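You operate a simulated robot arm through the tools that you are given. There is no shell and no other tool. Be economical: measure what you need, move in short steps, check, and stop when the job is done.

You are at the controls of a simulated two-armed robot. One attempt, no reset.

Task
Wipe the frost off the pull-out shelf, close the freezer up and switch it on.
Fine: use the teal cloth and put it back; shelf wiped and door closed before the green switch goes on. What is to be rubbed or washed off counts as gone when no trace of it is left.

Only the result counts: the job must be done as asked and must still hold three seconds after the hand-in. Knocking over, shifting, dropping, spilling or breaking anything else fails it. Flat cloth is picked up by pressing the open fingertips on it (5 to 10 N) and closing them slowly along it; thin cloth reads only 2 to 8 mm in the jaws.

Robot
Two 7-joint arms with two-finger parallel grippers on one trunk, on a base that drives. Base frame: it is fixed to the floor where the robot stands at the start and does not move with it; the origin is under the middle of the robot, x ahead of it, y to its left, z up; the surface under the hand at the start is at about z = 0.85. Lengths are in m, angles in rad, forces in N, time in s.
The left shoulder is at the start at [0.05, 0.177, 1.079], the right one opposite. With the tool pointing down near the work surface each hand reaches from about 0.18 to 0.7 m from the robot's upright axis, wherever it stands, measured 20 degrees to its own side. Places, roughly: alarm button [0.3, -1.6, 1.3]; fast switch [0.3, -1.4, 1.3]; freezer door [0.1, -1.8, 0.7]; green switch [0.3, -1.3, 1.3]; pull-out shelf [0.3, -1.5, 0.4]. Payload 3.43 kg a hand.
Tool frame (each hand has its own): the origin (TCP) lies between the finger pads and is the grasp point; the fingertips stand 0.034 m ahead of it; z points along the fingers, y is the line along which they close. Largest opening 0.128 m; finger width 0.024, thickness 0.012; the body of the gripper, 0.048 by 0.13 m, starts 0.096 m behind the TCP.
Orientation is that of the tool frame in the base frame, as a unit quaternion [w, x, y, z]. With the fingers straight down and closing along the base's y, the tool's x points along the base's -x, its y along +y and its z along -z.

Tools
- The arms move only by the tool nudge_tool. It takes "left_steps", "right_steps" or both (then of equal length, played together; a hand with none holds still); each is a list of rows, each an object of numbers (a shift or turn left out is 0, a gripper value left out holds the last): "x", "y", "z": the shift along the tool's x, y, z in units of 150 mm (1.0 is 150 mm); "wx", "wy", "wz": the turn, a rotation vector about the tool's x, y, z in units of 45 degrees (1.0 is 45 degrees); "gripper": the finger opening in m, from 0 to 0.128. In form: [{"x": .., "y": .., "z": .., "wx": .., "wy": .., "wz": .., "gripper": ..}, ...]. A call has 1 to 8 rows; each row is the pose to reach, as a shift and turn from the pose commanded when the call began, along the tool's axes at that moment. A call with a number of a shift or a turn outside -1 to 1 is refused whole. Each row takes 0.2 s and may step no farther than 0.05 m and 0.15 rad from the row before; otherwise, or with a gripper value out of range, the whole call is refused. A pose out of reach is approached as far as the arm can. The call stops where the force on the tool passes 40 N (or 10 N more than at its start, if that is more) or the arm is blocked; 0.2 s more then pass. Each finger travels about 0.108 m/s and halts on what it meets, pressing with about 27 N; the grip force reading is that of the motor and also rises with nothing between the fingers. The clock runs only during rows and for 0.2 s after the last one: add rows that repeat a pose to give the fingers time. The reply holds the time, the measured pose of the TCP, the force on the tool along the base axes, the opening and the grip force, in the units named above and with some noise, with the torque about the TCP (base axes, N m) and any sound that the robot's microphone picked up, and new pictures: "pictures" is both (left out), scene, wrist or none (wrist: the cameras of the hands that moved).
- Cameras (640 x 400 px; columns grow to the right, rows downward): "scene" is now at [0.1478, -0.0248, 1.2524]; the picture's right is [-0.29, -0.96, 0.00], its down [-0.48, 0.15, -0.86] and it looks along [0.82, -0.25, -0.51] (base axes); focal length 221 px, centre (320, 200). "left" rides on the left gripper at [0.076, 0.011, -0.16] in its tool frame; the picture's right is [-0.15, 0.99, 0.00], its down [-0.88, -0.13, -0.46] and it looks along [-0.45, -0.07, 0.89] (tool axes); focal length 234 px, centre (320, 200). "right" rides on the right gripper at [0.076, -0.011, -0.16] in its tool frame; the picture's right is [0.15, 0.99, 0.00], its down [-0.88, 0.13, -0.46] and it looks along [-0.45, 0.07, 0.89] (tool axes); focal length 234 px, centre (320, 200).
- slide_trunk(by): slides the trunk up (or, below 0, down) by that many m; the arms and the scene camera ride with it, the base frame stays. It gives what a move gives, with no picture.
- base_move(legs): drives the robot by 1 to 6 legs, each [ahead, turn to the left] in m and rad, along the robot's own axes; the way and the turn of a leg run together, so that a leg with both is an arc; at most 1.5 m and 3.142 rad a leg. The arms and the cameras ride along, it lands a little off, and it stops where it bumps. It gives what a move gives, and a new picture of the scene camera.
- turn_head(pan, tilt): turns the head with the scene camera to pan (to the left, within 1.396 rad either way) and tilt (down, from -0.506 to 1.204), counted from straight ahead of the robot. It gives what a move gives, and a new picture of the scene camera.
- measure_at(camera, pixels): for up to 12 pixels [column, row] of the newest picture of that camera ("zoom" is the newest enlarged one), the place [x, y, z] in the base frame of the surface seen there, good to about 0.002 m, but the place of the scene camera against the robot may be out by one fixed shift of up to 0.012 m in any direction. It takes no simulated time.
- close_up(camera, box): a new picture of the part [left, top, right, bottom] of that camera's present view, enlarged. It takes no simulated time.
- finish_job(): hands the job in; it is judged then, once.

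Go step by step. Measure first, check grasps and placings, and put right what went wrong. The budget is 80 turns and 260 pictures, counting those below and the enlarged ones. Unless the task says otherwise, let go and move clear before handing in, and close with one line.

The tools are called as a command line: name --argument value ..., lists and objects as JSON in quotes. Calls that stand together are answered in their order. nudge_tool: Moves the arms, as the interface text tells. Its arguments: {"type":"object","properties":{"left_steps":{"type":"array","items":{"type":"object","properties":{"x":{"type":"number"},"y":{"type":"number"},"z":{"type":"number"},"wx":{"type":"number"},"wy":{"type":"number"},"wz":{"type":"number"},"gripper":{"type":"number"}}}},"right_steps":{"type":"array","items":{"type":"object","properties":{"x":{"type":"number"},"y":{"type":"number"},"z":{"type":"number"},"wx":{"type":"number"},"wy":{"type":"number"},"wz":{"type":"number"},"gripper":{"type":"number"}}}},"pictures":{"type":"string","enum":["both","scene","wrist","none"]}},"required":[]} The other tools are called the same way: slide_trunk (by) slides the trunk up or down; base_move (legs) drives the base; turn_head (pan, tilt) turns the head that bears the scene camera; measure_at (camera, pixels) gives the place of the surface under pixels of a picture; close_up (camera, box) takes an enlarged picture of a part of a camera's view; finish_job () hands the job in.

At the start:

```text
time_s: 0.0
left_position: [0.4333, 0.0819, 1.1162]
left_tool_rot: [0.0, -0.001, 1.0, 0.0]
left_contact_force: [-0.1, 0.4, -0.3]
left_wrist_torque: [0.03, 0.0, -0.01]
left_grip_width: 0.1278
left_gripper_force: 0.1
right_position: [0.4008, -0.2775, 1.1631]
right_tool_rot: [0.0, 0.0, 1.0, 0.0]
right_contact_force: [-0.6, -0.1, -0.7]
right_wrist_torque: [-0.01, 0.01, 0.03]
right_grip_width: 0.128
right_gripper_force: 0.1
trunk travel left (down, up): [-0.25, 0.151]
robot x, y, heading: [0.0017, 0.0039, -0.0]
head pan, tilt: [-0.298, 0.532]
```

scene: 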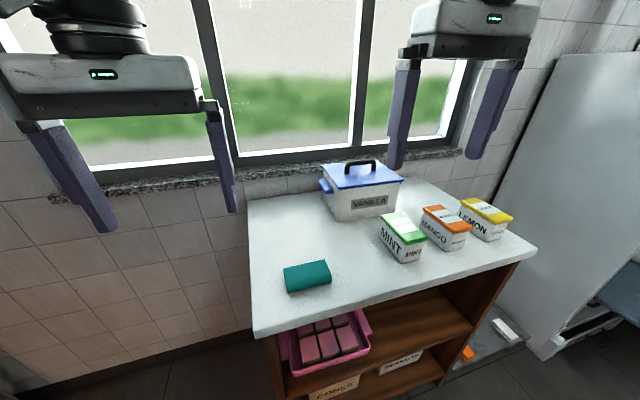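
right: 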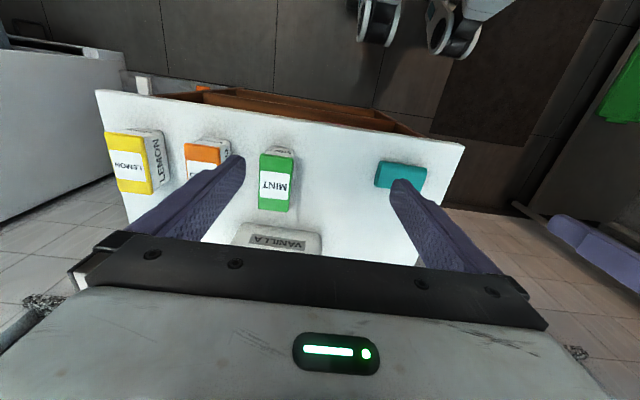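
left: 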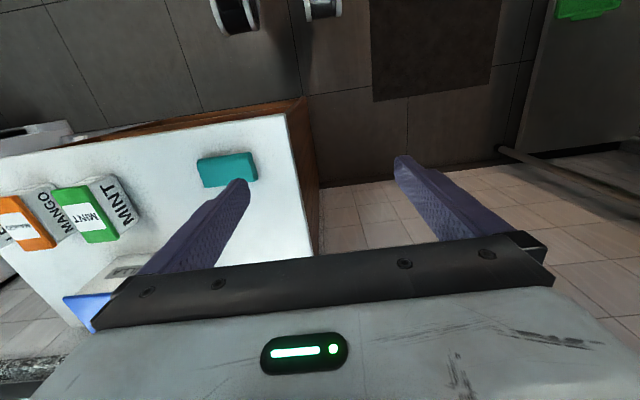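

The teal cloth is at about (308,276) in the scene picture. I'll measure it and turn the head towards the freezer on the right.

measure_at --camera "scene" --pixels '[[306, 272], [286, 268], [326, 262], [330, 280], [290, 292], [310, 283], [262, 320], [402, 225], [520, 255], [505, 330]]'

turn_head --pan -1.3 --tilt 0.5

```text
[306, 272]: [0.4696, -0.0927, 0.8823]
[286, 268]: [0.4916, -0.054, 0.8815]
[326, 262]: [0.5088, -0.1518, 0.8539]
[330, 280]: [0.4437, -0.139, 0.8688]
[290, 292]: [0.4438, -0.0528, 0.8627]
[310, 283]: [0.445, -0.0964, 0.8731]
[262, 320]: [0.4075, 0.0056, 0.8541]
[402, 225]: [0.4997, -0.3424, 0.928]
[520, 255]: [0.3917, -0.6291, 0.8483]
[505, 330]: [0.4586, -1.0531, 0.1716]
```

```text
time_s: 1.3
left_position: [0.4326, 0.0826, 1.1154]
left_tool_rot: [-0.001, -0.001, 1.0, 0.0]
left_contact_force: [0.1, -0.2, 0.5]
left_wrist_torque: [-0.02, 0.0, 0.01]
left_grip_width: 0.128
left_gripper_force: 0.0
right_position: [0.4012, -0.2758, 1.1621]
right_tool_rot: [0.0, 0.0, 1.0, 0.0]
right_contact_force: [0.5, 0.0, 0.2]
right_wrist_torque: [-0.02, -0.02, 0.02]
right_grip_width: 0.1279
right_gripper_force: 0.0
trunk travel left (down, up): [-0.25, 0.151]
robot x, y, heading: [0.0012, 0.001, -0.003]
head pan, tilt: [-1.3, 0.499]
```

scene: 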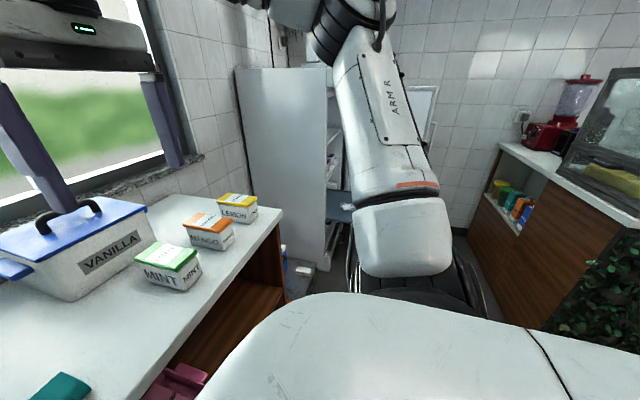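

The shelf and door are partly hidden by my own arm here; the freezer front faces -x. I'll measure the cloth precisely with the right wrist camera first.

close_up --camera "right" --box '[340, 130, 460, 205]'

measure_at --camera "right" --pixels '[[384, 163], [424, 168], [380, 180], [395, 174], [420, 184], [410, 172], [440, 175], [430, 190], [400, 168]]'

close_up --camera "scene" --box '[230, 60, 460, 290]'

```text
5.33 times, centred on (400, 168) of right
```

zoom: 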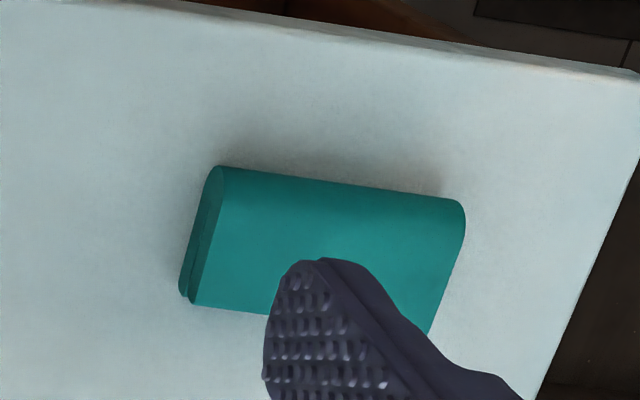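

```text
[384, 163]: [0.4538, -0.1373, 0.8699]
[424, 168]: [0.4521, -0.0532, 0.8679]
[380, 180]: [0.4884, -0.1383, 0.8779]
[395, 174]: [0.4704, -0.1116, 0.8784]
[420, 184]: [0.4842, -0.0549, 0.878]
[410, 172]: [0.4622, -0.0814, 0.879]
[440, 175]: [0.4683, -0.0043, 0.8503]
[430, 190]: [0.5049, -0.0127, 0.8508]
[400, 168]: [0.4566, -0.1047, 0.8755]
```

```text
1.74 times, centred on (345, 175) of scene
```

zoom: 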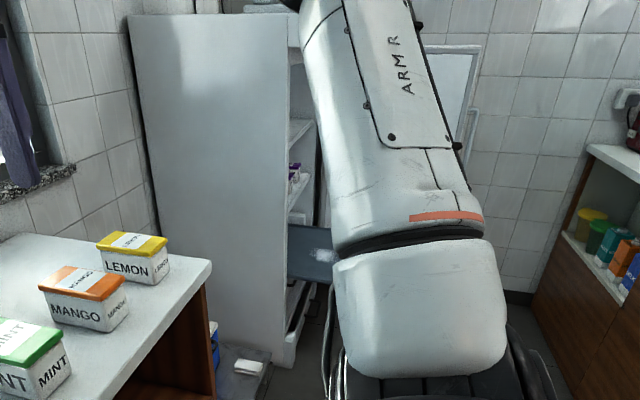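

The cloth is a folded pad about 0.09 m (y) by 0.06 m (x), with its top at z 0.879 and centre near (0.478, -0.096). I'll bring the right hand over it and move the left hand away.

nudge_tool --right_steps '[{"x": -0.1027, "y": 0.2, "z": 0.2}, {"x": -0.2053, "y": 0.4, "z": 0.4}, {"x": -0.308, "y": 0.6, "z": 0.6}, {"x": -0.4107, "y": 0.8, "z": 0.8}, {"x": -0.5133, "y": 1.0, "z": 1.0}, {"x": -0.5133, "y": 1.0, "z": 1.0}]' --left_steps '[{"y": 0.2}, {"y": 0.4}, {"y": 0.6}, {"y": 0.8}, {"y": 0.8}, {"y": 0.8}]' --pictures "wrist"

```text
time_s: 2.7
left_position: [0.4332, 0.203, 1.1142]
left_tool_rot: [0.0, -0.002, 1.0, 0.0]
left_contact_force: [0.4, 0.3, 0.8]
left_wrist_torque: [0.0, 0.02, 0.02]
left_grip_width: 0.1279
left_gripper_force: 0.2
right_position: [0.4649, -0.1539, 1.0211]
right_tool_rot: [0.002, 0.001, 1.0, 0.0]
right_contact_force: [0.5, -0.3, -0.1]
right_wrist_torque: [0.01, 0.0, 0.02]
right_grip_width: 0.1281
right_gripper_force: 0.0
right hand out of reach, approached as far as the arm can: row 5, 6
trunk travel left (down, up): [-0.25, 0.151]
robot x, y, heading: [-0.0018, 0.003, 0.0]
head pan, tilt: [-1.3, 0.499]
```

right: 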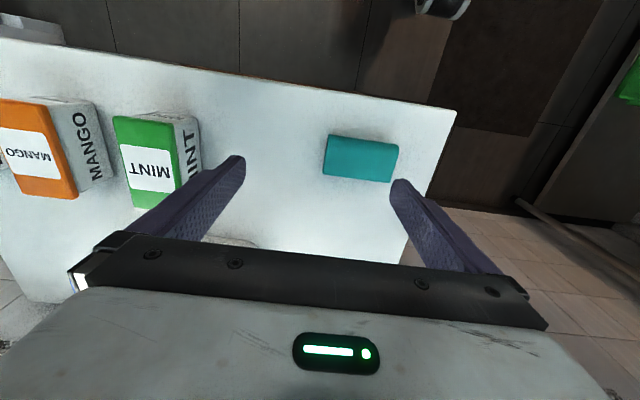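
left: 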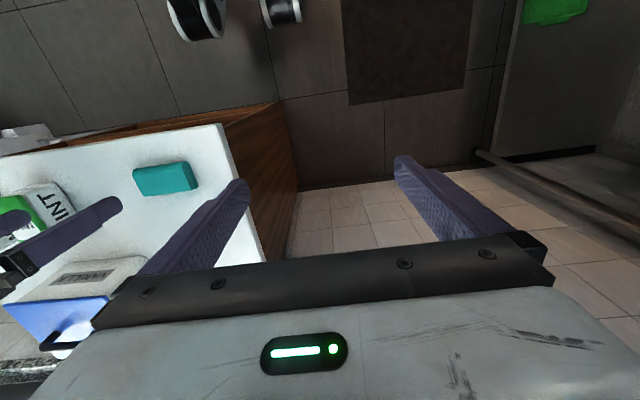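

The right hand couldn't quite reach across. I'll turn the base a little to the left so the cloth lies on the right hand's side.

base_move --legs '[[0.0, 0.22]]'

```text
time_s: 3.9
left_position: [0.3777, 0.2941, 1.1137]
left_tool_rot: [0.0, -0.11, 0.994, -0.001]
left_contact_force: [-0.4, -0.1, 0.4]
left_wrist_torque: [-0.01, -0.02, 0.0]
left_grip_width: 0.1278
left_gripper_force: 0.2
right_position: [0.4866, -0.048, 1.0219]
right_tool_rot: [0.001, -0.11, 0.994, 0.001]
right_contact_force: [-0.2, 1.1, 0.2]
right_wrist_torque: [0.01, -0.03, 0.0]
right_grip_width: 0.1277
right_gripper_force: 0.0
trunk travel left (down, up): [-0.25, 0.151]
robot x, y, heading: [-0.0037, 0.0023, 0.215]
head pan, tilt: [-1.3, 0.499]
```

scene: 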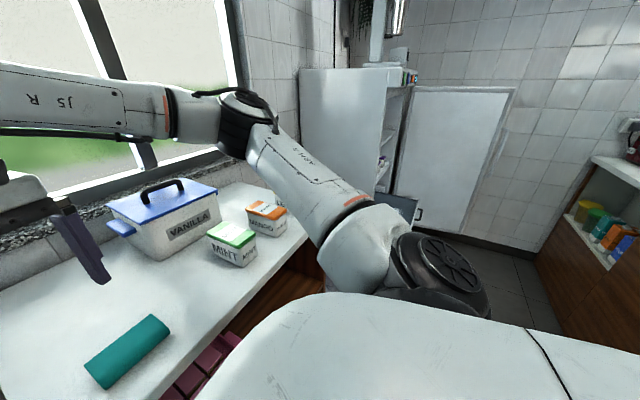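

The right hand is now over the table beside the cloth. I'll align it with the cloth and hover just above.

nudge_tool --right_steps '[{"x": 0.042, "y": -0.1, "z": 0.2, "wz": 0.09}, {"x": 0.084, "y": -0.2, "z": 0.4, "wz": 0.18}, {"x": 0.126, "y": -0.3, "z": 0.6, "wz": 0.274}, {"x": 0.126, "y": -0.3, "z": 0.6, "wz": 0.274}]' --pictures "wrist"

```text
time_s: 4.9
left_position: [0.3785, 0.2936, 1.1138]
left_tool_rot: [0.0, -0.111, 0.994, 0.0]
left_contact_force: [-0.1, -0.2, -0.4]
left_wrist_torque: [0.03, 0.0, 0.01]
left_grip_width: 0.1281
left_gripper_force: 0.0
right_position: [0.4785, -0.0965, 0.9293]
right_tool_rot: [0.001, -0.002, 1.0, 0.001]
right_contact_force: [-0.1, -0.4, -0.3]
right_wrist_torque: [0.03, 0.0, 0.02]
right_grip_width: 0.1277
right_gripper_force: 0.0
trunk travel left (down, up): [-0.25, 0.151]
robot x, y, heading: [0.0001, -0.002, 0.221]
head pan, tilt: [-1.3, 0.499]
```

right: 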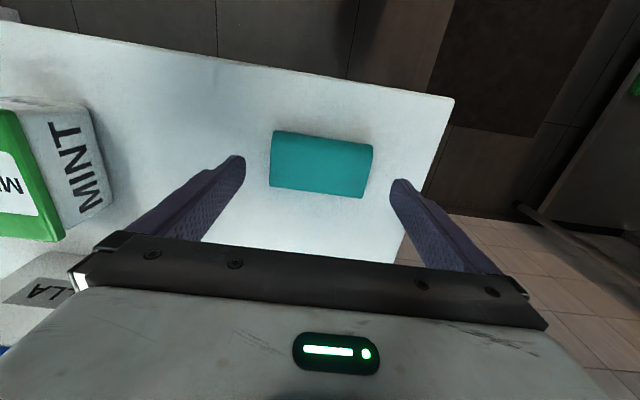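

The fingers straddle the cloth at (320,165). I'll check its exact extent.

measure_at --camera "right" --pixels '[[276, 135], [370, 147], [273, 183], [362, 193], [320, 165], [318, 188], [322, 142], [320, 215]]'

```text
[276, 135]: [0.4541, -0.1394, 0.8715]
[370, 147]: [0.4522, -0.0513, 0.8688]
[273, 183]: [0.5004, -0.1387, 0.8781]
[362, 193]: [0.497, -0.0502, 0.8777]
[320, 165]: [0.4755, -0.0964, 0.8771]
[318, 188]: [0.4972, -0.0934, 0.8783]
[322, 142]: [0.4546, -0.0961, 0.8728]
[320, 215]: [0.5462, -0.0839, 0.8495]
```

The cloth is centred between the fingers. I'll descend until the tips are about 7 mm above the table and close.

nudge_tool --right_steps '[{"z": 0.13}, {"z": 0.26}, {"z": 0.26, "gripper": 0.1}, {"z": 0.26, "gripper": 0.085}, {"z": 0.26, "gripper": 0.075}, {"z": 0.26, "gripper": 0.06}, {"z": 0.26, "gripper": 0.05}, {"z": 0.26, "gripper": 0.05}]' --pictures "wrist"

```text
time_s: 6.7
left_position: [0.3788, 0.2934, 1.1138]
left_tool_rot: [0.0, -0.112, 0.994, 0.0]
left_contact_force: [0.4, 0.0, 0.1]
left_wrist_torque: [-0.02, -0.02, 0.05]
left_grip_width: 0.1278
left_gripper_force: 0.1
right_position: [0.4789, -0.0958, 0.89]
right_tool_rot: [0.001, -0.002, 1.0, 0.002]
right_contact_force: [-0.5, -0.3, 0.0]
right_wrist_torque: [0.01, 0.01, -0.07]
right_grip_width: 0.0939
right_gripper_force: 26.4
trunk travel left (down, up): [-0.25, 0.151]
robot x, y, heading: [-0.0004, 0.0004, 0.215]
head pan, tilt: [-1.3, 0.499]
```

right: 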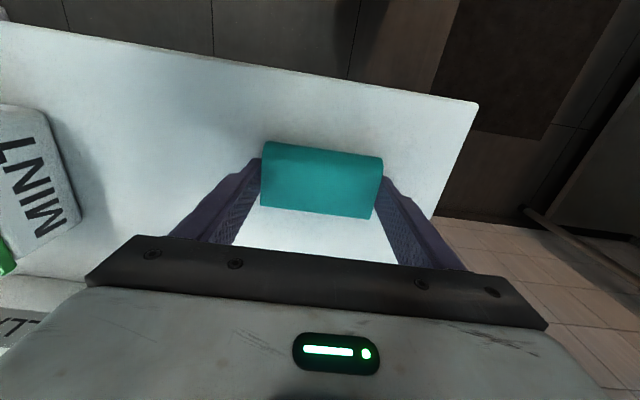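

The cloth is gripped at 0.094 m. I'll lift it and measure the room layout from the scene view for driving.

nudge_tool --right_steps '[{"z": -0.25}, {"z": -0.5}, {"z": -0.75}, {"z": -1.0}, {"z": -1.0}]' --pictures "wrist"

measure_at --camera "scene" --pixels '[[302, 72], [386, 80], [320, 180], [513, 90], [465, 230], [418, 215], [405, 202], [412, 90], [540, 245], [530, 280], [600, 155], [505, 260]]'

```text
time_s: 7.9
left_position: [0.3776, 0.2936, 1.1152]
left_tool_rot: [0.0, -0.112, 0.994, 0.0]
left_contact_force: [-0.4, -0.1, -0.7]
left_wrist_torque: [0.02, 0.01, 0.0]
left_grip_width: 0.1281
left_gripper_force: 0.0
right_position: [0.4783, -0.0975, 1.041]
right_tool_rot: [0.001, -0.003, 1.0, 0.002]
right_contact_force: [0.0, 0.1, -0.9]
right_wrist_torque: [0.0, 0.01, -0.03]
right_grip_width: 0.0943
right_gripper_force: 27.0
trunk travel left (down, up): [-0.25, 0.151]
robot x, y, heading: [0.0024, -0.0043, 0.22]
head pan, tilt: [-1.3, 0.499]
```

right: 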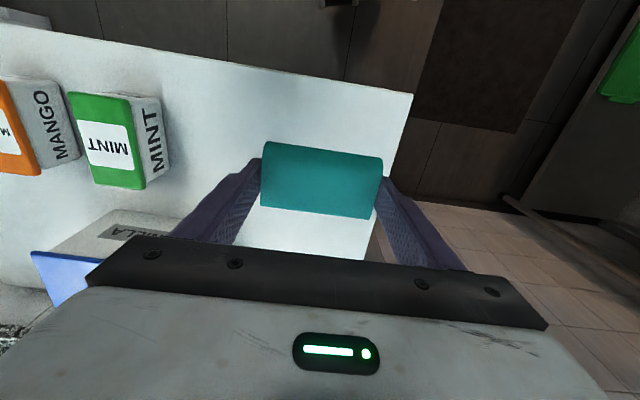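

```text
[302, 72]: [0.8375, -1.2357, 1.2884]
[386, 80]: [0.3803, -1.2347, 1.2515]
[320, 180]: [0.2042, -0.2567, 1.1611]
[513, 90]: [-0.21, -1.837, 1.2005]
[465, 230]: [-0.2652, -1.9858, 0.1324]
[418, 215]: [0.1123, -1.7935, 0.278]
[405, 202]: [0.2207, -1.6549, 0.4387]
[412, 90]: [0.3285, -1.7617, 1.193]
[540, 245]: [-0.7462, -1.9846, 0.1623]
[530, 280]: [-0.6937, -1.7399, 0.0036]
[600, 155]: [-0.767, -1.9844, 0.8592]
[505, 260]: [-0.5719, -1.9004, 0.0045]
```

The cloth is held cleanly. The freezer front is at x≈0.38, y -1.24…-1.78, and its door stands open at y≈-1.8 out to x≈-0.21. I'll turn right in place and face the head forward to see the way.

base_move --legs '[[0.0, -1.0], [0.0, -1.0]]'

turn_head --pan 0.0 --tilt 0.5

```text
time_s: 13.4
left_position: [0.0945, -0.4693, 1.1136]
left_tool_rot: [0.0, 0.786, 0.619, 0.0]
left_contact_force: [-0.1, -0.4, -0.6]
left_wrist_torque: [0.01, 0.02, -0.01]
left_grip_width: 0.1282
left_gripper_force: 0.0
right_position: [-0.3009, -0.3853, 1.0409]
right_tool_rot: [0.002, 0.849, 0.529, 0.0]
right_contact_force: [-1.0, -0.3, -0.8]
right_wrist_torque: [0.03, 0.0, -0.01]
right_grip_width: 0.0939
right_gripper_force: 26.8
trunk travel left (down, up): [-0.25, 0.151]
robot x, y, heading: [-0.0023, -0.0001, -1.809]
head pan, tilt: [-1.3, 0.499]
```

scene: 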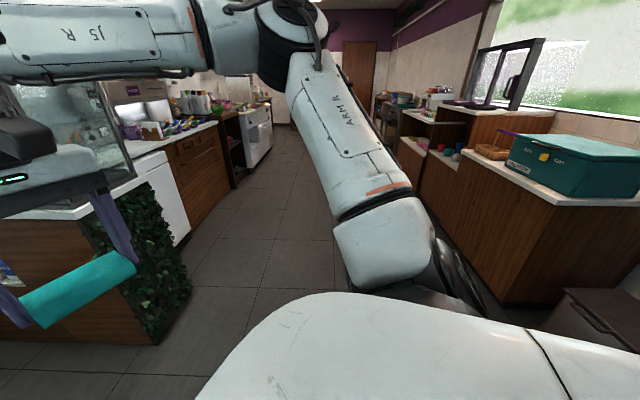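

```text
time_s: 14.9
left_position: [0.0941, -0.4682, 1.1149]
left_tool_rot: [0.0, 0.786, 0.619, 0.0]
left_contact_force: [0.5, 0.0, 0.2]
left_wrist_torque: [0.02, 0.01, 0.02]
left_grip_width: 0.1279
left_gripper_force: 0.0
right_position: [-0.2995, -0.385, 1.0394]
right_tool_rot: [0.002, 0.849, 0.528, 0.001]
right_contact_force: [0.4, 0.2, -0.6]
right_wrist_torque: [-0.05, -0.03, -0.02]
right_grip_width: 0.0941
right_gripper_force: 26.7
trunk travel left (down, up): [-0.25, 0.151]
robot x, y, heading: [0.0017, 0.0035, -1.811]
head pan, tilt: [0.0, 0.499]
```

scene: 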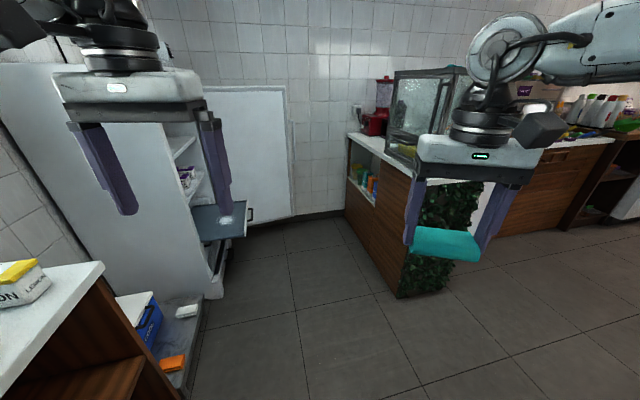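

Now I see the open fridge with the shelf at (218,222) and the counter whose near end is around (400,295). I'll measure the key points.

measure_at --camera "scene" --pixels '[[398, 298], [347, 215], [412, 180], [222, 297], [240, 237], [200, 240], [245, 205], [225, 222], [289, 90], [295, 212], [195, 320], [450, 295]]'

close_up --camera "scene" --box '[100, 50, 310, 310]'

```text
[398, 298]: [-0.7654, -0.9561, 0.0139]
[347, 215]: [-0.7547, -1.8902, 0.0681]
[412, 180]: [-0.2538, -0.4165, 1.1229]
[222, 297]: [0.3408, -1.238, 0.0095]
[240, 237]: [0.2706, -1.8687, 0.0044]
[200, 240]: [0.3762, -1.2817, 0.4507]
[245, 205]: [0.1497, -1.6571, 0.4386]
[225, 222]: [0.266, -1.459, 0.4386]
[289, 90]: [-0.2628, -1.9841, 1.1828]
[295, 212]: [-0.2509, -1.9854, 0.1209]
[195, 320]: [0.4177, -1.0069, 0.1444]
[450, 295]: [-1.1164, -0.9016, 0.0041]
```

```text
1.54 times, centred on (205, 180) of scene
```

zoom: 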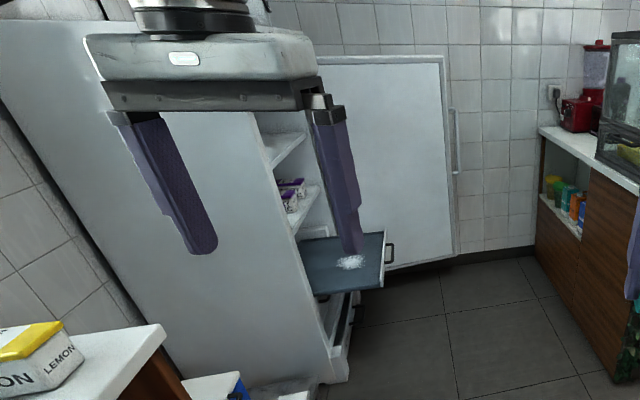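

The aisle runs from the counter (x≈-0.76) to the shelf front (x≈0.15), so I'll aim to stop at about (-0.32, -1.3). I'll drive two gentle arcs that keep the right hand clear of the counter.

base_move --legs '[[0.6, -0.19], [0.75, 0.5]]'

```text
time_s: 19.9
left_position: [-0.1932, -1.2654, 1.117]
left_tool_rot: [0.002, 0.791, 0.612, -0.004]
left_contact_force: [1.4, 0.4, -0.1]
left_wrist_torque: [0.02, 0.02, -0.01]
left_grip_width: 0.1279
left_gripper_force: 0.1
right_position: [-0.5882, -1.1709, 1.0425]
right_tool_rot: [0.003, 0.856, 0.517, 0.001]
right_contact_force: [0.2, 0.3, -1.1]
right_wrist_torque: [0.0, -0.02, 0.0]
right_grip_width: 0.094
right_gripper_force: 27.6
trunk travel left (down, up): [-0.25, 0.151]
robot x, y, heading: [-0.2825, -0.8073, -1.831]
head pan, tilt: [0.0, 0.499]
stopped in leg 2: the robot was blocked; the commanded pose is now the measured one
```

scene: 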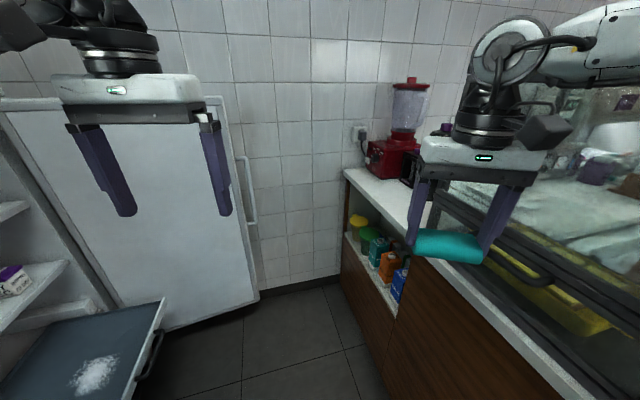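

The drive was blocked at (-0.28,-0.81). I'll look right to see what touched.

turn_head --pan -1.1 --tilt 0.7

```text
time_s: 21.2
left_position: [-0.1918, -1.2657, 1.117]
left_tool_rot: [0.003, 0.791, 0.612, -0.005]
left_contact_force: [0.1, -0.1, -0.3]
left_wrist_torque: [-0.01, 0.0, -0.01]
left_grip_width: 0.1283
left_gripper_force: 0.1
right_position: [-0.5893, -1.1711, 1.0436]
right_tool_rot: [0.005, 0.856, 0.517, -0.002]
right_contact_force: [-0.5, 0.1, -0.1]
right_wrist_torque: [-0.01, 0.01, -0.05]
right_grip_width: 0.094
right_gripper_force: 26.6
trunk travel left (down, up): [-0.25, 0.151]
robot x, y, heading: [-0.2818, -0.8042, -1.836]
head pan, tilt: [-1.1, 0.7]
```

scene: 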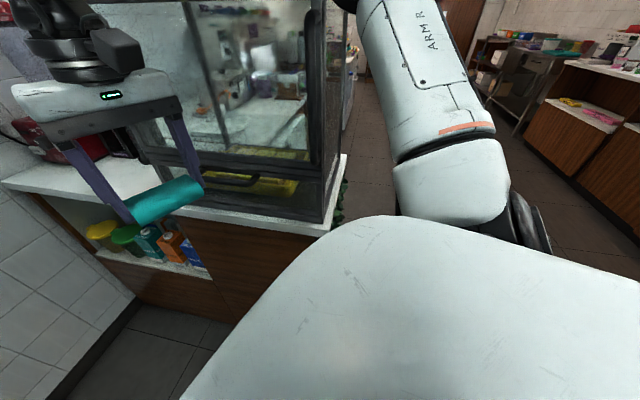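

measure_at --camera "scene" --pixels '[[328, 225], [343, 160], [325, 10], [400, 190], [360, 20], [450, 215], [230, 180], [270, 240], [530, 220], [200, 365]]'

```text
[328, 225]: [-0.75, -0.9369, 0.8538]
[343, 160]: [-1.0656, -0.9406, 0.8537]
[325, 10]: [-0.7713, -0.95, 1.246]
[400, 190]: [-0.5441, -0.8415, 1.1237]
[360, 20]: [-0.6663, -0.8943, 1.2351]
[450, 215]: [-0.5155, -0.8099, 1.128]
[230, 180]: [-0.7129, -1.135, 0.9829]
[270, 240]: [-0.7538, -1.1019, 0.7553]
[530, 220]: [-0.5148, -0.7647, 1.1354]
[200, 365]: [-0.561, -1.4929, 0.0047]
```

The right forearm (about x -0.67 and beyond, z 1.24) is against the display case corner at (-0.77,-0.95). I'll back out, pull the left hand in, then come in nearer the freezer side.

base_move --legs '[[-0.45, 0.0]]'

nudge_tool --left_steps '[{"x": 0.25}, {"x": 0.5}, {"x": 0.75}, {"x": 1.0}, {"x": 1.0}]' --pictures "none"

turn_head --pan -0.5 --tilt 0.6

```text
time_s: 24.0
left_position: [-0.0814, -0.8431, 1.1119]
left_tool_rot: [-0.001, 0.793, 0.61, 0.002]
left_contact_force: [-0.3, 0.2, 0.7]
left_wrist_torque: [0.01, 0.02, -0.01]
left_grip_width: 0.1281
left_gripper_force: 0.0
right_position: [-0.4785, -0.7467, 1.0386]
right_tool_rot: [0.002, 0.857, 0.515, 0.005]
right_contact_force: [0.1, 0.1, -0.4]
right_wrist_torque: [0.01, -0.03, 0.0]
right_grip_width: 0.0941
right_gripper_force: 27.4
trunk travel left (down, up): [-0.25, 0.151]
robot x, y, heading: [-0.1642, -0.3705, -1.836]
head pan, tilt: [-1.1, 0.7]
```

scene: 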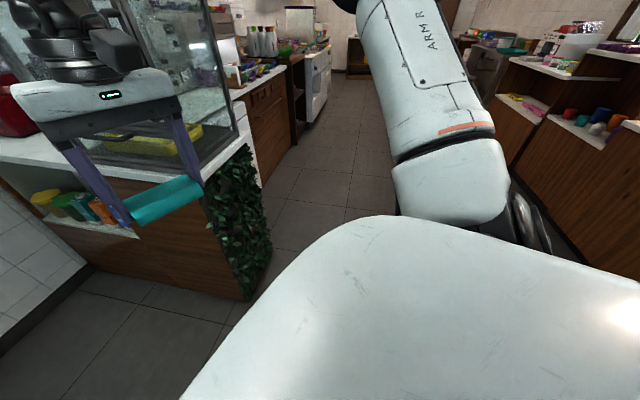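

```text
time_s: 25.2
left_position: [-0.0437, -0.7007, 1.1114]
left_tool_rot: [-0.001, 0.793, 0.609, 0.001]
left_contact_force: [1.3, 0.5, 0.1]
left_wrist_torque: [-0.04, 0.0, 0.0]
left_grip_width: 0.128
left_gripper_force: 0.0
right_position: [-0.4782, -0.7469, 1.038]
right_tool_rot: [0.0, 0.857, 0.515, 0.004]
right_contact_force: [-0.6, -0.3, -0.9]
right_wrist_torque: [0.02, 0.0, 0.0]
right_grip_width: 0.0936
right_gripper_force: 26.7
trunk travel left (down, up): [-0.25, 0.151]
robot x, y, heading: [-0.1631, -0.3739, -1.839]
head pan, tilt: [-1.1, 0.7]
```

```text
time_s: 26.2
left_position: [-0.0432, -0.7013, 1.1114]
left_tool_rot: [-0.002, 0.793, 0.61, 0.001]
left_contact_force: [-0.2, 0.5, 0.7]
left_wrist_torque: [-0.01, -0.01, -0.03]
left_grip_width: 0.1278
left_gripper_force: 0.1
right_position: [-0.4776, -0.7476, 1.0377]
right_tool_rot: [0.001, 0.857, 0.515, 0.005]
right_contact_force: [0.0, -0.4, -0.3]
right_wrist_torque: [0.01, 0.01, -0.02]
right_grip_width: 0.0938
right_gripper_force: 27.5
trunk travel left (down, up): [-0.25, 0.151]
robot x, y, heading: [-0.1645, -0.3724, -1.848]
head pan, tilt: [-0.499, 0.6]
```

scene: 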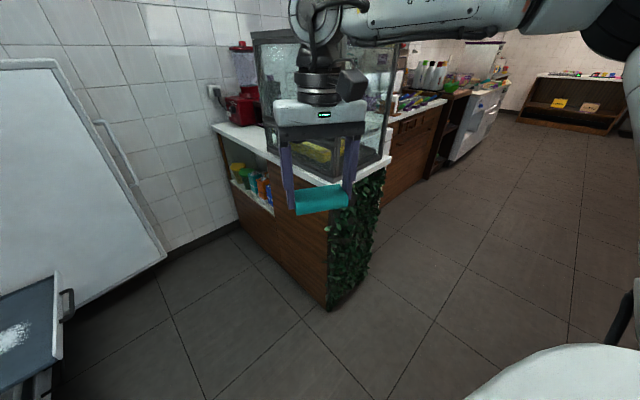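

measure_at --camera "scene" --pixels '[[560, 375], [500, 395], [628, 360], [620, 310], [60, 300], [20, 345], [55, 395], [0, 300]]'

base_move --legs '[[0.0, 0.225], [0.6, 0.0]]'

```text
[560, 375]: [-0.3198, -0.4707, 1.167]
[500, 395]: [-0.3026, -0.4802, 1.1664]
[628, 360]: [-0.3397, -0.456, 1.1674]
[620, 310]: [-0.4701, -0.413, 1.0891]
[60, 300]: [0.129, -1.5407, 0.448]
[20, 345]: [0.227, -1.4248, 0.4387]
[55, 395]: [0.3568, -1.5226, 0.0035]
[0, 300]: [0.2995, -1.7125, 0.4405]
```

```text
time_s: 30.3
left_position: [-0.0062, -1.2642, 1.1123]
left_tool_rot: [-0.002, 0.723, 0.691, 0.001]
left_contact_force: [-0.3, 0.0, -0.3]
left_wrist_torque: [-0.04, -0.01, 0.02]
left_grip_width: 0.1282
left_gripper_force: 0.1
right_position: [-0.4193, -1.4012, 1.0381]
right_tool_rot: [0.0, 0.797, 0.605, 0.004]
right_contact_force: [0.0, -1.2, 0.0]
right_wrist_torque: [0.02, -0.02, 0.02]
right_grip_width: 0.0938
right_gripper_force: 26.9
trunk travel left (down, up): [-0.25, 0.151]
robot x, y, heading: [-0.1887, -0.9687, -1.624]
head pan, tilt: [-0.499, 0.6]
```

scene: 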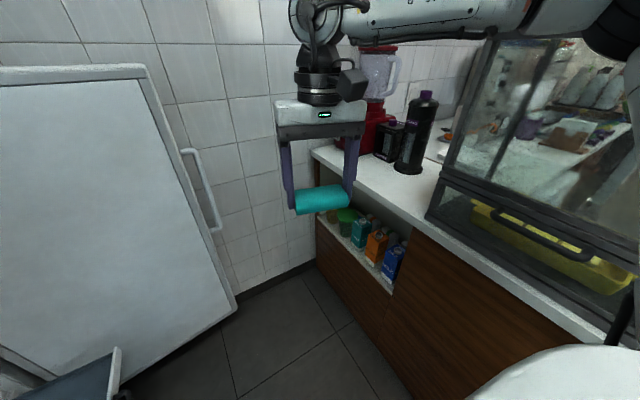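

Past the corner. I'll go on 0.3 m and turn left part-way towards the freezer.

base_move --legs '[[0.3, -0.1], [0.0, 0.9]]'

turn_head --pan 0.0 --tilt 0.8

```text
time_s: 33.9
left_position: [0.0588, -1.4784, 1.0904]
left_tool_rot: [-0.017, 0.582, 0.812, 0.044]
left_contact_force: [0.3, -0.4, 0.2]
left_wrist_torque: [0.03, 0.03, -0.04]
left_grip_width: 0.128
left_gripper_force: 0.0
right_position: [-0.2424, -1.7759, 1.0273]
right_tool_rot: [-0.008, 0.647, 0.763, 0.013]
right_contact_force: [0.6, -0.7, -0.5]
right_wrist_torque: [0.0, -0.02, 0.02]
right_grip_width: 0.0939
right_gripper_force: 26.8
trunk travel left (down, up): [-0.25, 0.151]
robot x, y, heading: [-0.2271, -1.276, -1.21]
head pan, tilt: [-0.499, 0.6]
stopped in leg 2: the robot was blocked; the commanded pose is now the measured one
```

scene: 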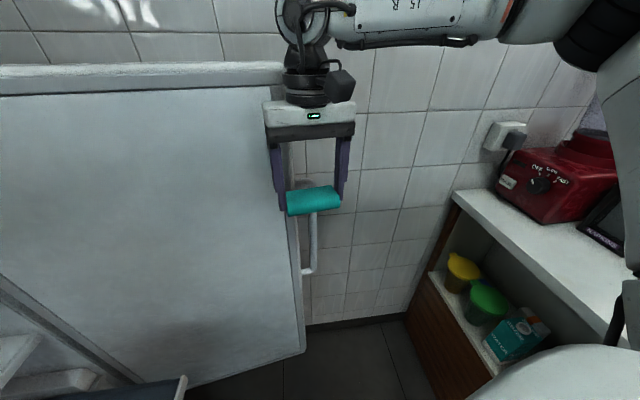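

```text
time_s: 34.8
left_position: [0.0574, -1.4783, 1.0923]
left_tool_rot: [-0.017, 0.582, 0.812, 0.043]
left_contact_force: [0.2, -0.8, 0.4]
left_wrist_torque: [-0.03, -0.01, 0.0]
left_grip_width: 0.128
left_gripper_force: 0.1
right_position: [-0.2418, -1.7741, 1.0256]
right_tool_rot: [-0.008, 0.646, 0.764, 0.013]
right_contact_force: [-1.2, 0.6, -0.5]
right_wrist_torque: [-0.02, -0.04, 0.0]
right_grip_width: 0.0942
right_gripper_force: 27.3
trunk travel left (down, up): [-0.25, 0.151]
robot x, y, heading: [-0.2277, -1.2763, -1.206]
head pan, tilt: [0.0, 0.799]
```

scene: 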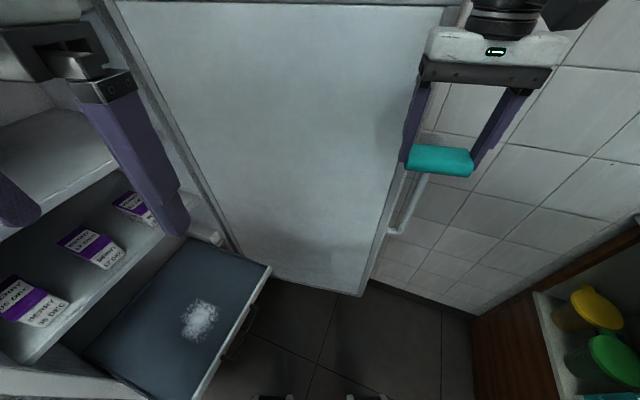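

The turn was blocked and the left arm got nudged, so its elbow probably met the freezer. I'll look left to check.

turn_head --pan 1.2 --tilt 0.4

```text
time_s: 36.2
left_position: [0.058, -1.4782, 1.0916]
left_tool_rot: [-0.017, 0.581, 0.812, 0.044]
left_contact_force: [-0.2, -0.2, 0.2]
left_wrist_torque: [-0.05, 0.0, 0.0]
left_grip_width: 0.1278
left_gripper_force: 0.1
right_position: [-0.2417, -1.7746, 1.0276]
right_tool_rot: [-0.008, 0.646, 0.763, 0.012]
right_contact_force: [-0.2, -0.6, -0.4]
right_wrist_torque: [0.0, 0.02, 0.01]
right_grip_width: 0.0938
right_gripper_force: 27.2
trunk travel left (down, up): [-0.25, 0.151]
robot x, y, heading: [-0.225, -1.2722, -1.206]
head pan, tilt: [1.201, 0.4]
```

scene: 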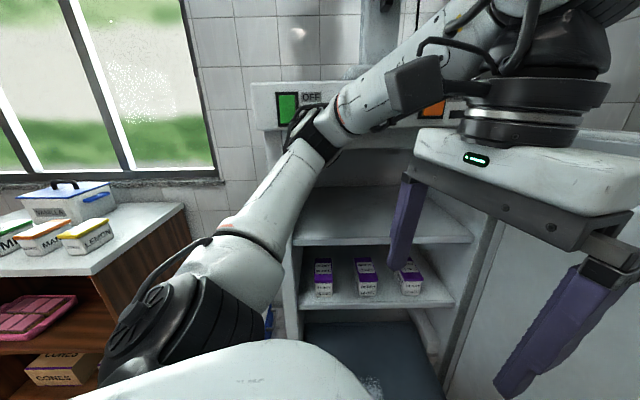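

The left elbow is touching the control panel right beside the green switch at (288,108). I'll turn back right to clear it and inspect the panel.

base_move --legs '[[0.0, -0.3]]'

close_up --camera "scene" --box '[200, 20, 640, 300]'

```text
time_s: 37.6
left_position: [-0.0076, -1.5363, 1.0997]
left_tool_rot: [-0.002, 0.691, 0.723, 0.029]
left_contact_force: [-0.2, -0.2, 0.0]
left_wrist_torque: [-0.02, 0.0, 0.02]
left_grip_width: 0.1279
left_gripper_force: 0.1
right_position: [-0.3834, -1.7332, 1.0378]
right_tool_rot: [0.0, 0.751, 0.66, 0.005]
right_contact_force: [0.5, 0.6, 0.9]
right_wrist_torque: [0.01, -0.03, 0.02]
right_grip_width: 0.094
right_gripper_force: 26.8
trunk travel left (down, up): [-0.25, 0.151]
robot x, y, heading: [-0.2242, -1.2718, -1.494]
head pan, tilt: [1.201, 0.4]
```

scene: 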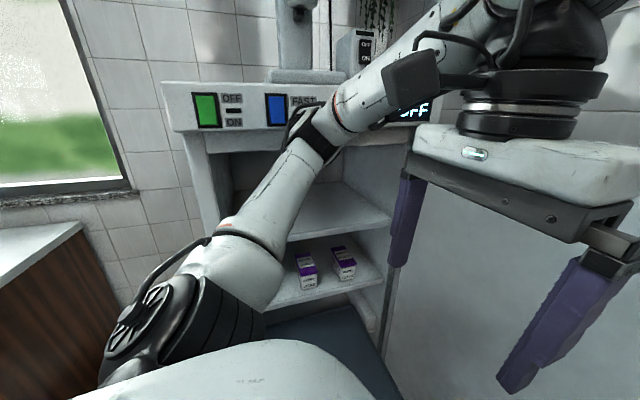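

```text
1.43 times, centred on (420, 160) of scene
```

zoom: 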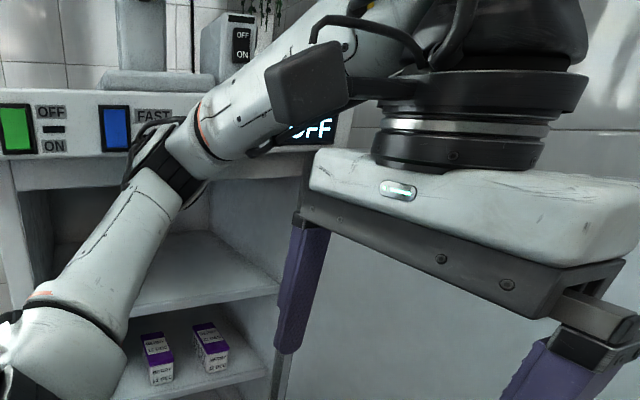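

The panel shows green (-1.3), blue FAST and the display "OFF". I'll reverse out to y≈-0.87 and turn there, then approach the shelf obliquely so the elbows stay clear.

base_move --legs '[[0.0, -0.13], [-0.4, 0.0], [0.0, 1.05]]'

turn_head --pan 0.0 --tilt 0.5

```text
time_s: 43.2
left_position: [0.1393, -0.8709, 1.099]
left_tool_rot: [-0.015, 0.313, 0.949, 0.025]
left_contact_force: [-0.8, -0.2, 1.4]
left_wrist_torque: [-0.03, 0.02, -0.01]
left_grip_width: 0.1279
left_gripper_force: 0.0
right_position: [0.0547, -1.2895, 1.0372]
right_tool_rot: [-0.003, 0.395, 0.919, 0.005]
right_contact_force: [0.3, 1.0, 0.4]
right_wrist_torque: [-0.04, 0.0, 0.03]
right_grip_width: 0.0941
right_gripper_force: 26.9
trunk travel left (down, up): [-0.25, 0.151]
robot x, y, heading: [-0.2021, -0.873, -0.61]
head pan, tilt: [1.201, 0.4]
```

scene: 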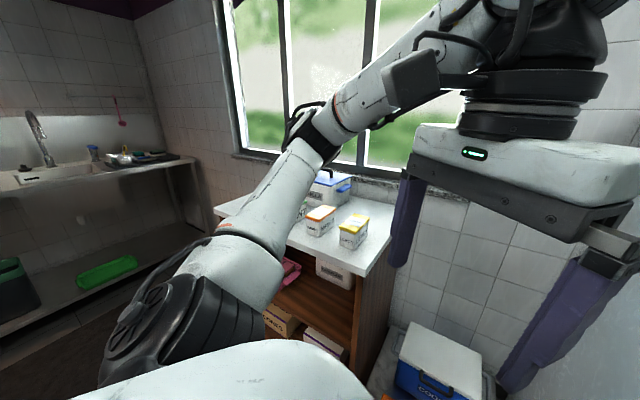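

```text
time_s: 44.6
left_position: [0.14, -0.8723, 1.0995]
left_tool_rot: [-0.015, 0.315, 0.949, 0.025]
left_contact_force: [-0.1, 0.7, 0.0]
left_wrist_torque: [-0.01, -0.02, 0.01]
left_grip_width: 0.128
left_gripper_force: 0.0
right_position: [0.0553, -1.2883, 1.0371]
right_tool_rot: [-0.002, 0.395, 0.919, 0.005]
right_contact_force: [-0.3, 0.0, -0.8]
right_wrist_torque: [0.0, -0.01, -0.03]
right_grip_width: 0.0937
right_gripper_force: 27.2
trunk travel left (down, up): [-0.25, 0.151]
robot x, y, heading: [-0.2015, -0.8732, -0.606]
head pan, tilt: [0.0, 0.499]
```

scene: 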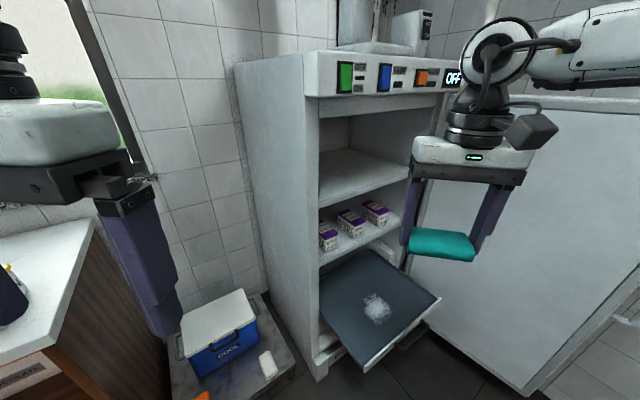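

Now I have a clear view: shelf with the frost spot at (377,308), panel at the top. Enlarge both and measure.

close_up --camera "scene" --box '[310, 240, 450, 380]'

measure_at --camera "scene" --pixels '[[377, 308], [363, 303], [390, 312], [376, 296], [377, 322], [322, 325], [364, 364], [438, 298], [366, 250], [405, 345], [322, 270]]'

close_up --camera "scene" --box '[310, 40, 470, 120]'

measure_at --camera "scene" --pixels '[[346, 69], [346, 84], [385, 68], [385, 84], [422, 76], [330, 70], [345, 93], [450, 84], [415, 200], [530, 385], [620, 100]]'

```text
2.86 times, centred on (380, 310) of scene
```

zoom: 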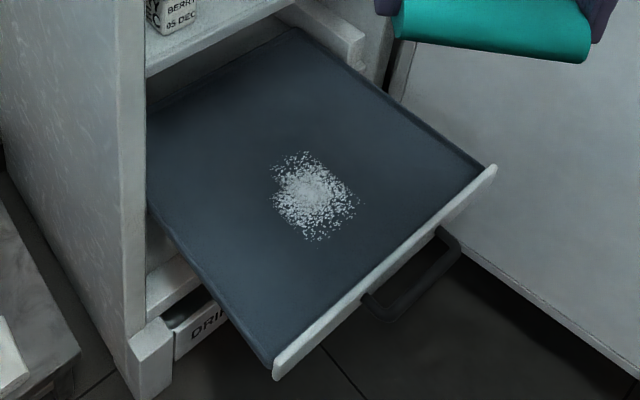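

```text
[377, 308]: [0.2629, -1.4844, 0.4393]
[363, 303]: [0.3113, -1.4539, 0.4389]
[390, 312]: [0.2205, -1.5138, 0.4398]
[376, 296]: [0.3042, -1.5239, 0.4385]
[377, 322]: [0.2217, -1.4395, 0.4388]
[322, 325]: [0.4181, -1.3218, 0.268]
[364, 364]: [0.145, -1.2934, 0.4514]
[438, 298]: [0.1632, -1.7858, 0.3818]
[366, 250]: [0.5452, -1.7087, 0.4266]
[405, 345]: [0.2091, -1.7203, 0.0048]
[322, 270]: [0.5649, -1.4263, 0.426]
```

```text
4.00 times, centred on (390, 80) of scene
```

zoom: 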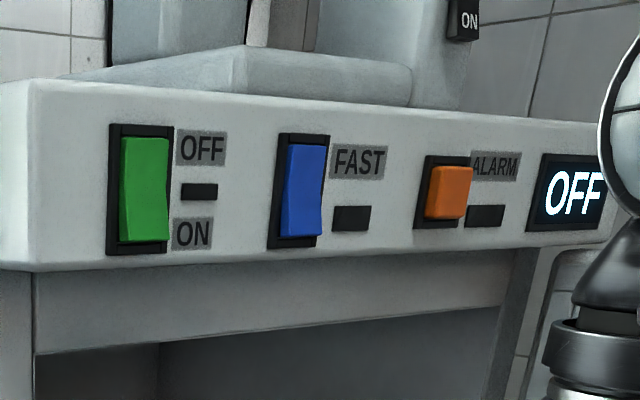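

```text
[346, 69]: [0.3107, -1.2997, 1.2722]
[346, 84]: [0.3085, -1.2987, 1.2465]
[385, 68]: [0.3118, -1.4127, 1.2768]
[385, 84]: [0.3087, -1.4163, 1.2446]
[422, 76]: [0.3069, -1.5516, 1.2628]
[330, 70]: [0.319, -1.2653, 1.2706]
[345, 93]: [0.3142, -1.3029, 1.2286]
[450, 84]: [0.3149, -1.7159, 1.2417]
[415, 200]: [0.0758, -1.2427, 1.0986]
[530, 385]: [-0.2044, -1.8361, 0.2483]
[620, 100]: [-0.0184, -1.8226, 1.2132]
```

Frost is centred at (0.265,-1.484,0.439), about 0.11 m across; the shelf front lip is at x≈0.145. The green rocker has ON at its lower half, around (0.309,-1.30,1.247). I'll turn slightly right and edge forward.

base_move --legs '[[0.0, -0.1], [0.17, 0.0]]'

slide_trunk --by -0.1

```text
time_s: 46.6
left_position: [0.2679, -1.0161, 1.1002]
left_tool_rot: [-0.014, 0.361, 0.932, 0.026]
left_contact_force: [0.3, 1.0, 0.8]
left_wrist_torque: [0.02, 0.05, 0.02]
left_grip_width: 0.1282
left_gripper_force: 0.0
right_position: [0.1413, -1.4233, 1.0372]
right_tool_rot: [-0.002, 0.44, 0.898, 0.006]
right_contact_force: [0.2, -0.7, -0.9]
right_wrist_torque: [0.03, 0.03, -0.01]
right_grip_width: 0.0939
right_gripper_force: 27.3
trunk travel left (down, up): [-0.25, 0.151]
robot x, y, heading: [-0.0739, -0.986, -0.708]
head pan, tilt: [0.0, 0.499]
```

scene: 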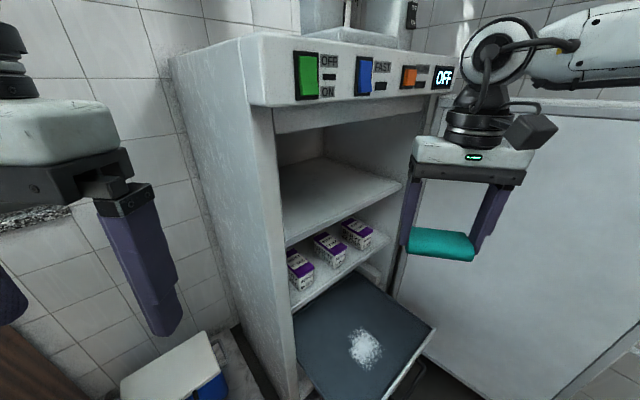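

```text
time_s: 48.0
left_position: [0.2667, -1.0165, 0.9994]
left_tool_rot: [-0.013, 0.362, 0.932, 0.026]
left_contact_force: [0.0, -1.0, 0.5]
left_wrist_torque: [-0.01, -0.03, 0.0]
left_grip_width: 0.128
left_gripper_force: 0.1
right_position: [0.1408, -1.4223, 0.9374]
right_tool_rot: [-0.002, 0.44, 0.898, 0.004]
right_contact_force: [1.1, -0.2, -0.8]
right_wrist_torque: [0.04, 0.03, -0.02]
right_grip_width: 0.0941
right_gripper_force: 26.7
trunk travel left (down, up): [-0.15, 0.251]
robot x, y, heading: [-0.0731, -0.9872, -0.711]
head pan, tilt: [0.0, 0.499]
```

I'll check the clearance of the freezer's upper shelves before lowering the hand.

measure_at --camera "scene" --pixels '[[290, 243], [398, 187], [300, 308], [385, 240], [366, 348], [322, 385], [430, 335], [275, 150], [420, 345]]'

nudge_tool --right_steps '[{"x": -0.1, "y": 0.05, "z": 0.25}, {"x": -0.2, "y": 0.1, "z": 0.5}, {"x": -0.3, "y": 0.15, "z": 0.75}, {"x": -0.4, "y": 0.2, "z": 1.0}, {"x": -0.4, "y": 0.2, "z": 1.0}]'

```text
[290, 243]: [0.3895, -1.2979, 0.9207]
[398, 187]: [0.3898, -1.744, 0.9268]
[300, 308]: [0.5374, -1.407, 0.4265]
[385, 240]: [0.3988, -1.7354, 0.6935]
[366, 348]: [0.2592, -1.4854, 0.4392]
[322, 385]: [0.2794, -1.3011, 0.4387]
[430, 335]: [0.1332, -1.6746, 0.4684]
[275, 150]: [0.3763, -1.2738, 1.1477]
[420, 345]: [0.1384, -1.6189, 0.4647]
```

```text
time_s: 49.2
left_position: [0.2677, -1.0167, 1.0003]
left_tool_rot: [-0.014, 0.36, 0.932, 0.026]
left_contact_force: [0.2, 0.1, -0.6]
left_wrist_torque: [0.01, -0.01, 0.02]
left_grip_width: 0.128
left_gripper_force: 0.0
right_position: [0.1929, -1.4528, 0.7894]
right_tool_rot: [-0.001, 0.44, 0.898, 0.005]
right_contact_force: [0.7, -0.1, 0.0]
right_wrist_torque: [0.0, 0.04, -0.02]
right_grip_width: 0.0937
right_gripper_force: 27.5
right hand out of reach, approached as far as the arm can: row 4, 5
trunk travel left (down, up): [-0.15, 0.251]
robot x, y, heading: [-0.0712, -0.9857, -0.707]
head pan, tilt: [0.0, 0.499]
```

scene: 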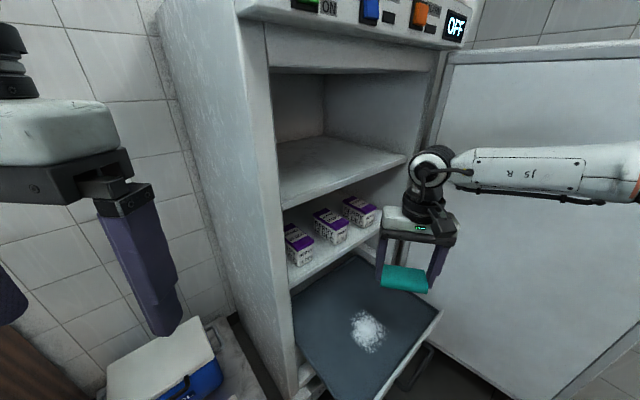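
right: 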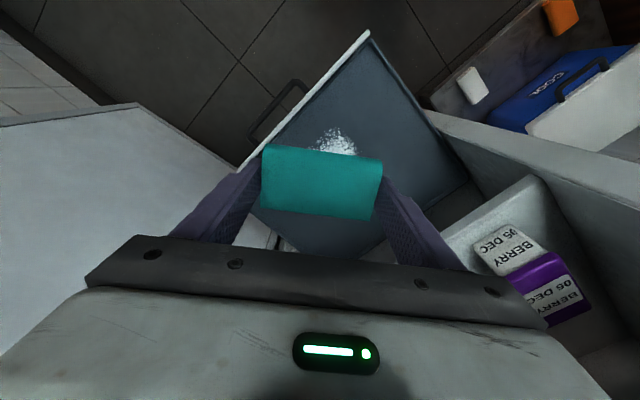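

The right hand needs the trunk lower. First I'll check where the left elbow is relative to the table.

turn_head --pan 1.0 --tilt 0.5

```text
time_s: 50.5
left_position: [0.2671, -1.0163, 1.0001]
left_tool_rot: [-0.014, 0.361, 0.932, 0.027]
left_contact_force: [0.0, -0.2, -0.1]
left_wrist_torque: [0.01, -0.02, 0.01]
left_grip_width: 0.128
left_gripper_force: 0.1
right_position: [0.1918, -1.4512, 0.7898]
right_tool_rot: [-0.001, 0.44, 0.898, 0.005]
right_contact_force: [0.4, -0.4, -0.3]
right_wrist_torque: [0.02, -0.01, -0.02]
right_grip_width: 0.0939
right_gripper_force: 26.7
trunk travel left (down, up): [-0.15, 0.251]
robot x, y, heading: [-0.0686, -0.984, -0.709]
head pan, tilt: [1.0, 0.499]
```

scene: 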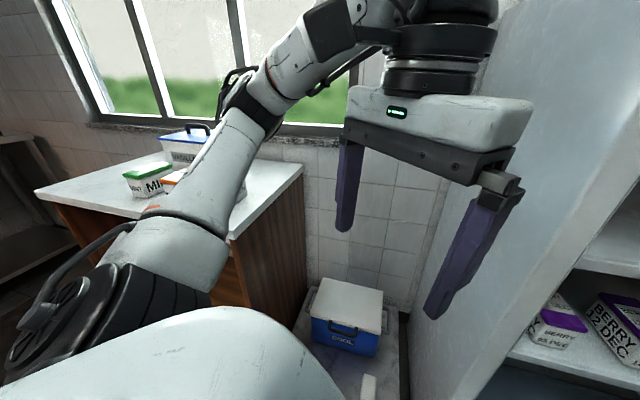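

measure_at --camera "scene" --pixels '[[255, 100], [235, 95], [215, 150], [240, 200], [225, 230], [185, 170], [300, 170], [200, 250], [140, 172], [175, 175], [243, 195], [280, 75]]'

```text
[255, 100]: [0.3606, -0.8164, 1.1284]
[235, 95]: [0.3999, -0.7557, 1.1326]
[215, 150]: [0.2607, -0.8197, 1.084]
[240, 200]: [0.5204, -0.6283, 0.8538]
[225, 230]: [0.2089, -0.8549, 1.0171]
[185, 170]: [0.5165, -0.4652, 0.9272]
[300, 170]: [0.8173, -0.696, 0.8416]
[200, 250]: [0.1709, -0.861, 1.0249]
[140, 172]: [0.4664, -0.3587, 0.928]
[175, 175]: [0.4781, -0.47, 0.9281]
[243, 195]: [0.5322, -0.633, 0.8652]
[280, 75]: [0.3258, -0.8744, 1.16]
```

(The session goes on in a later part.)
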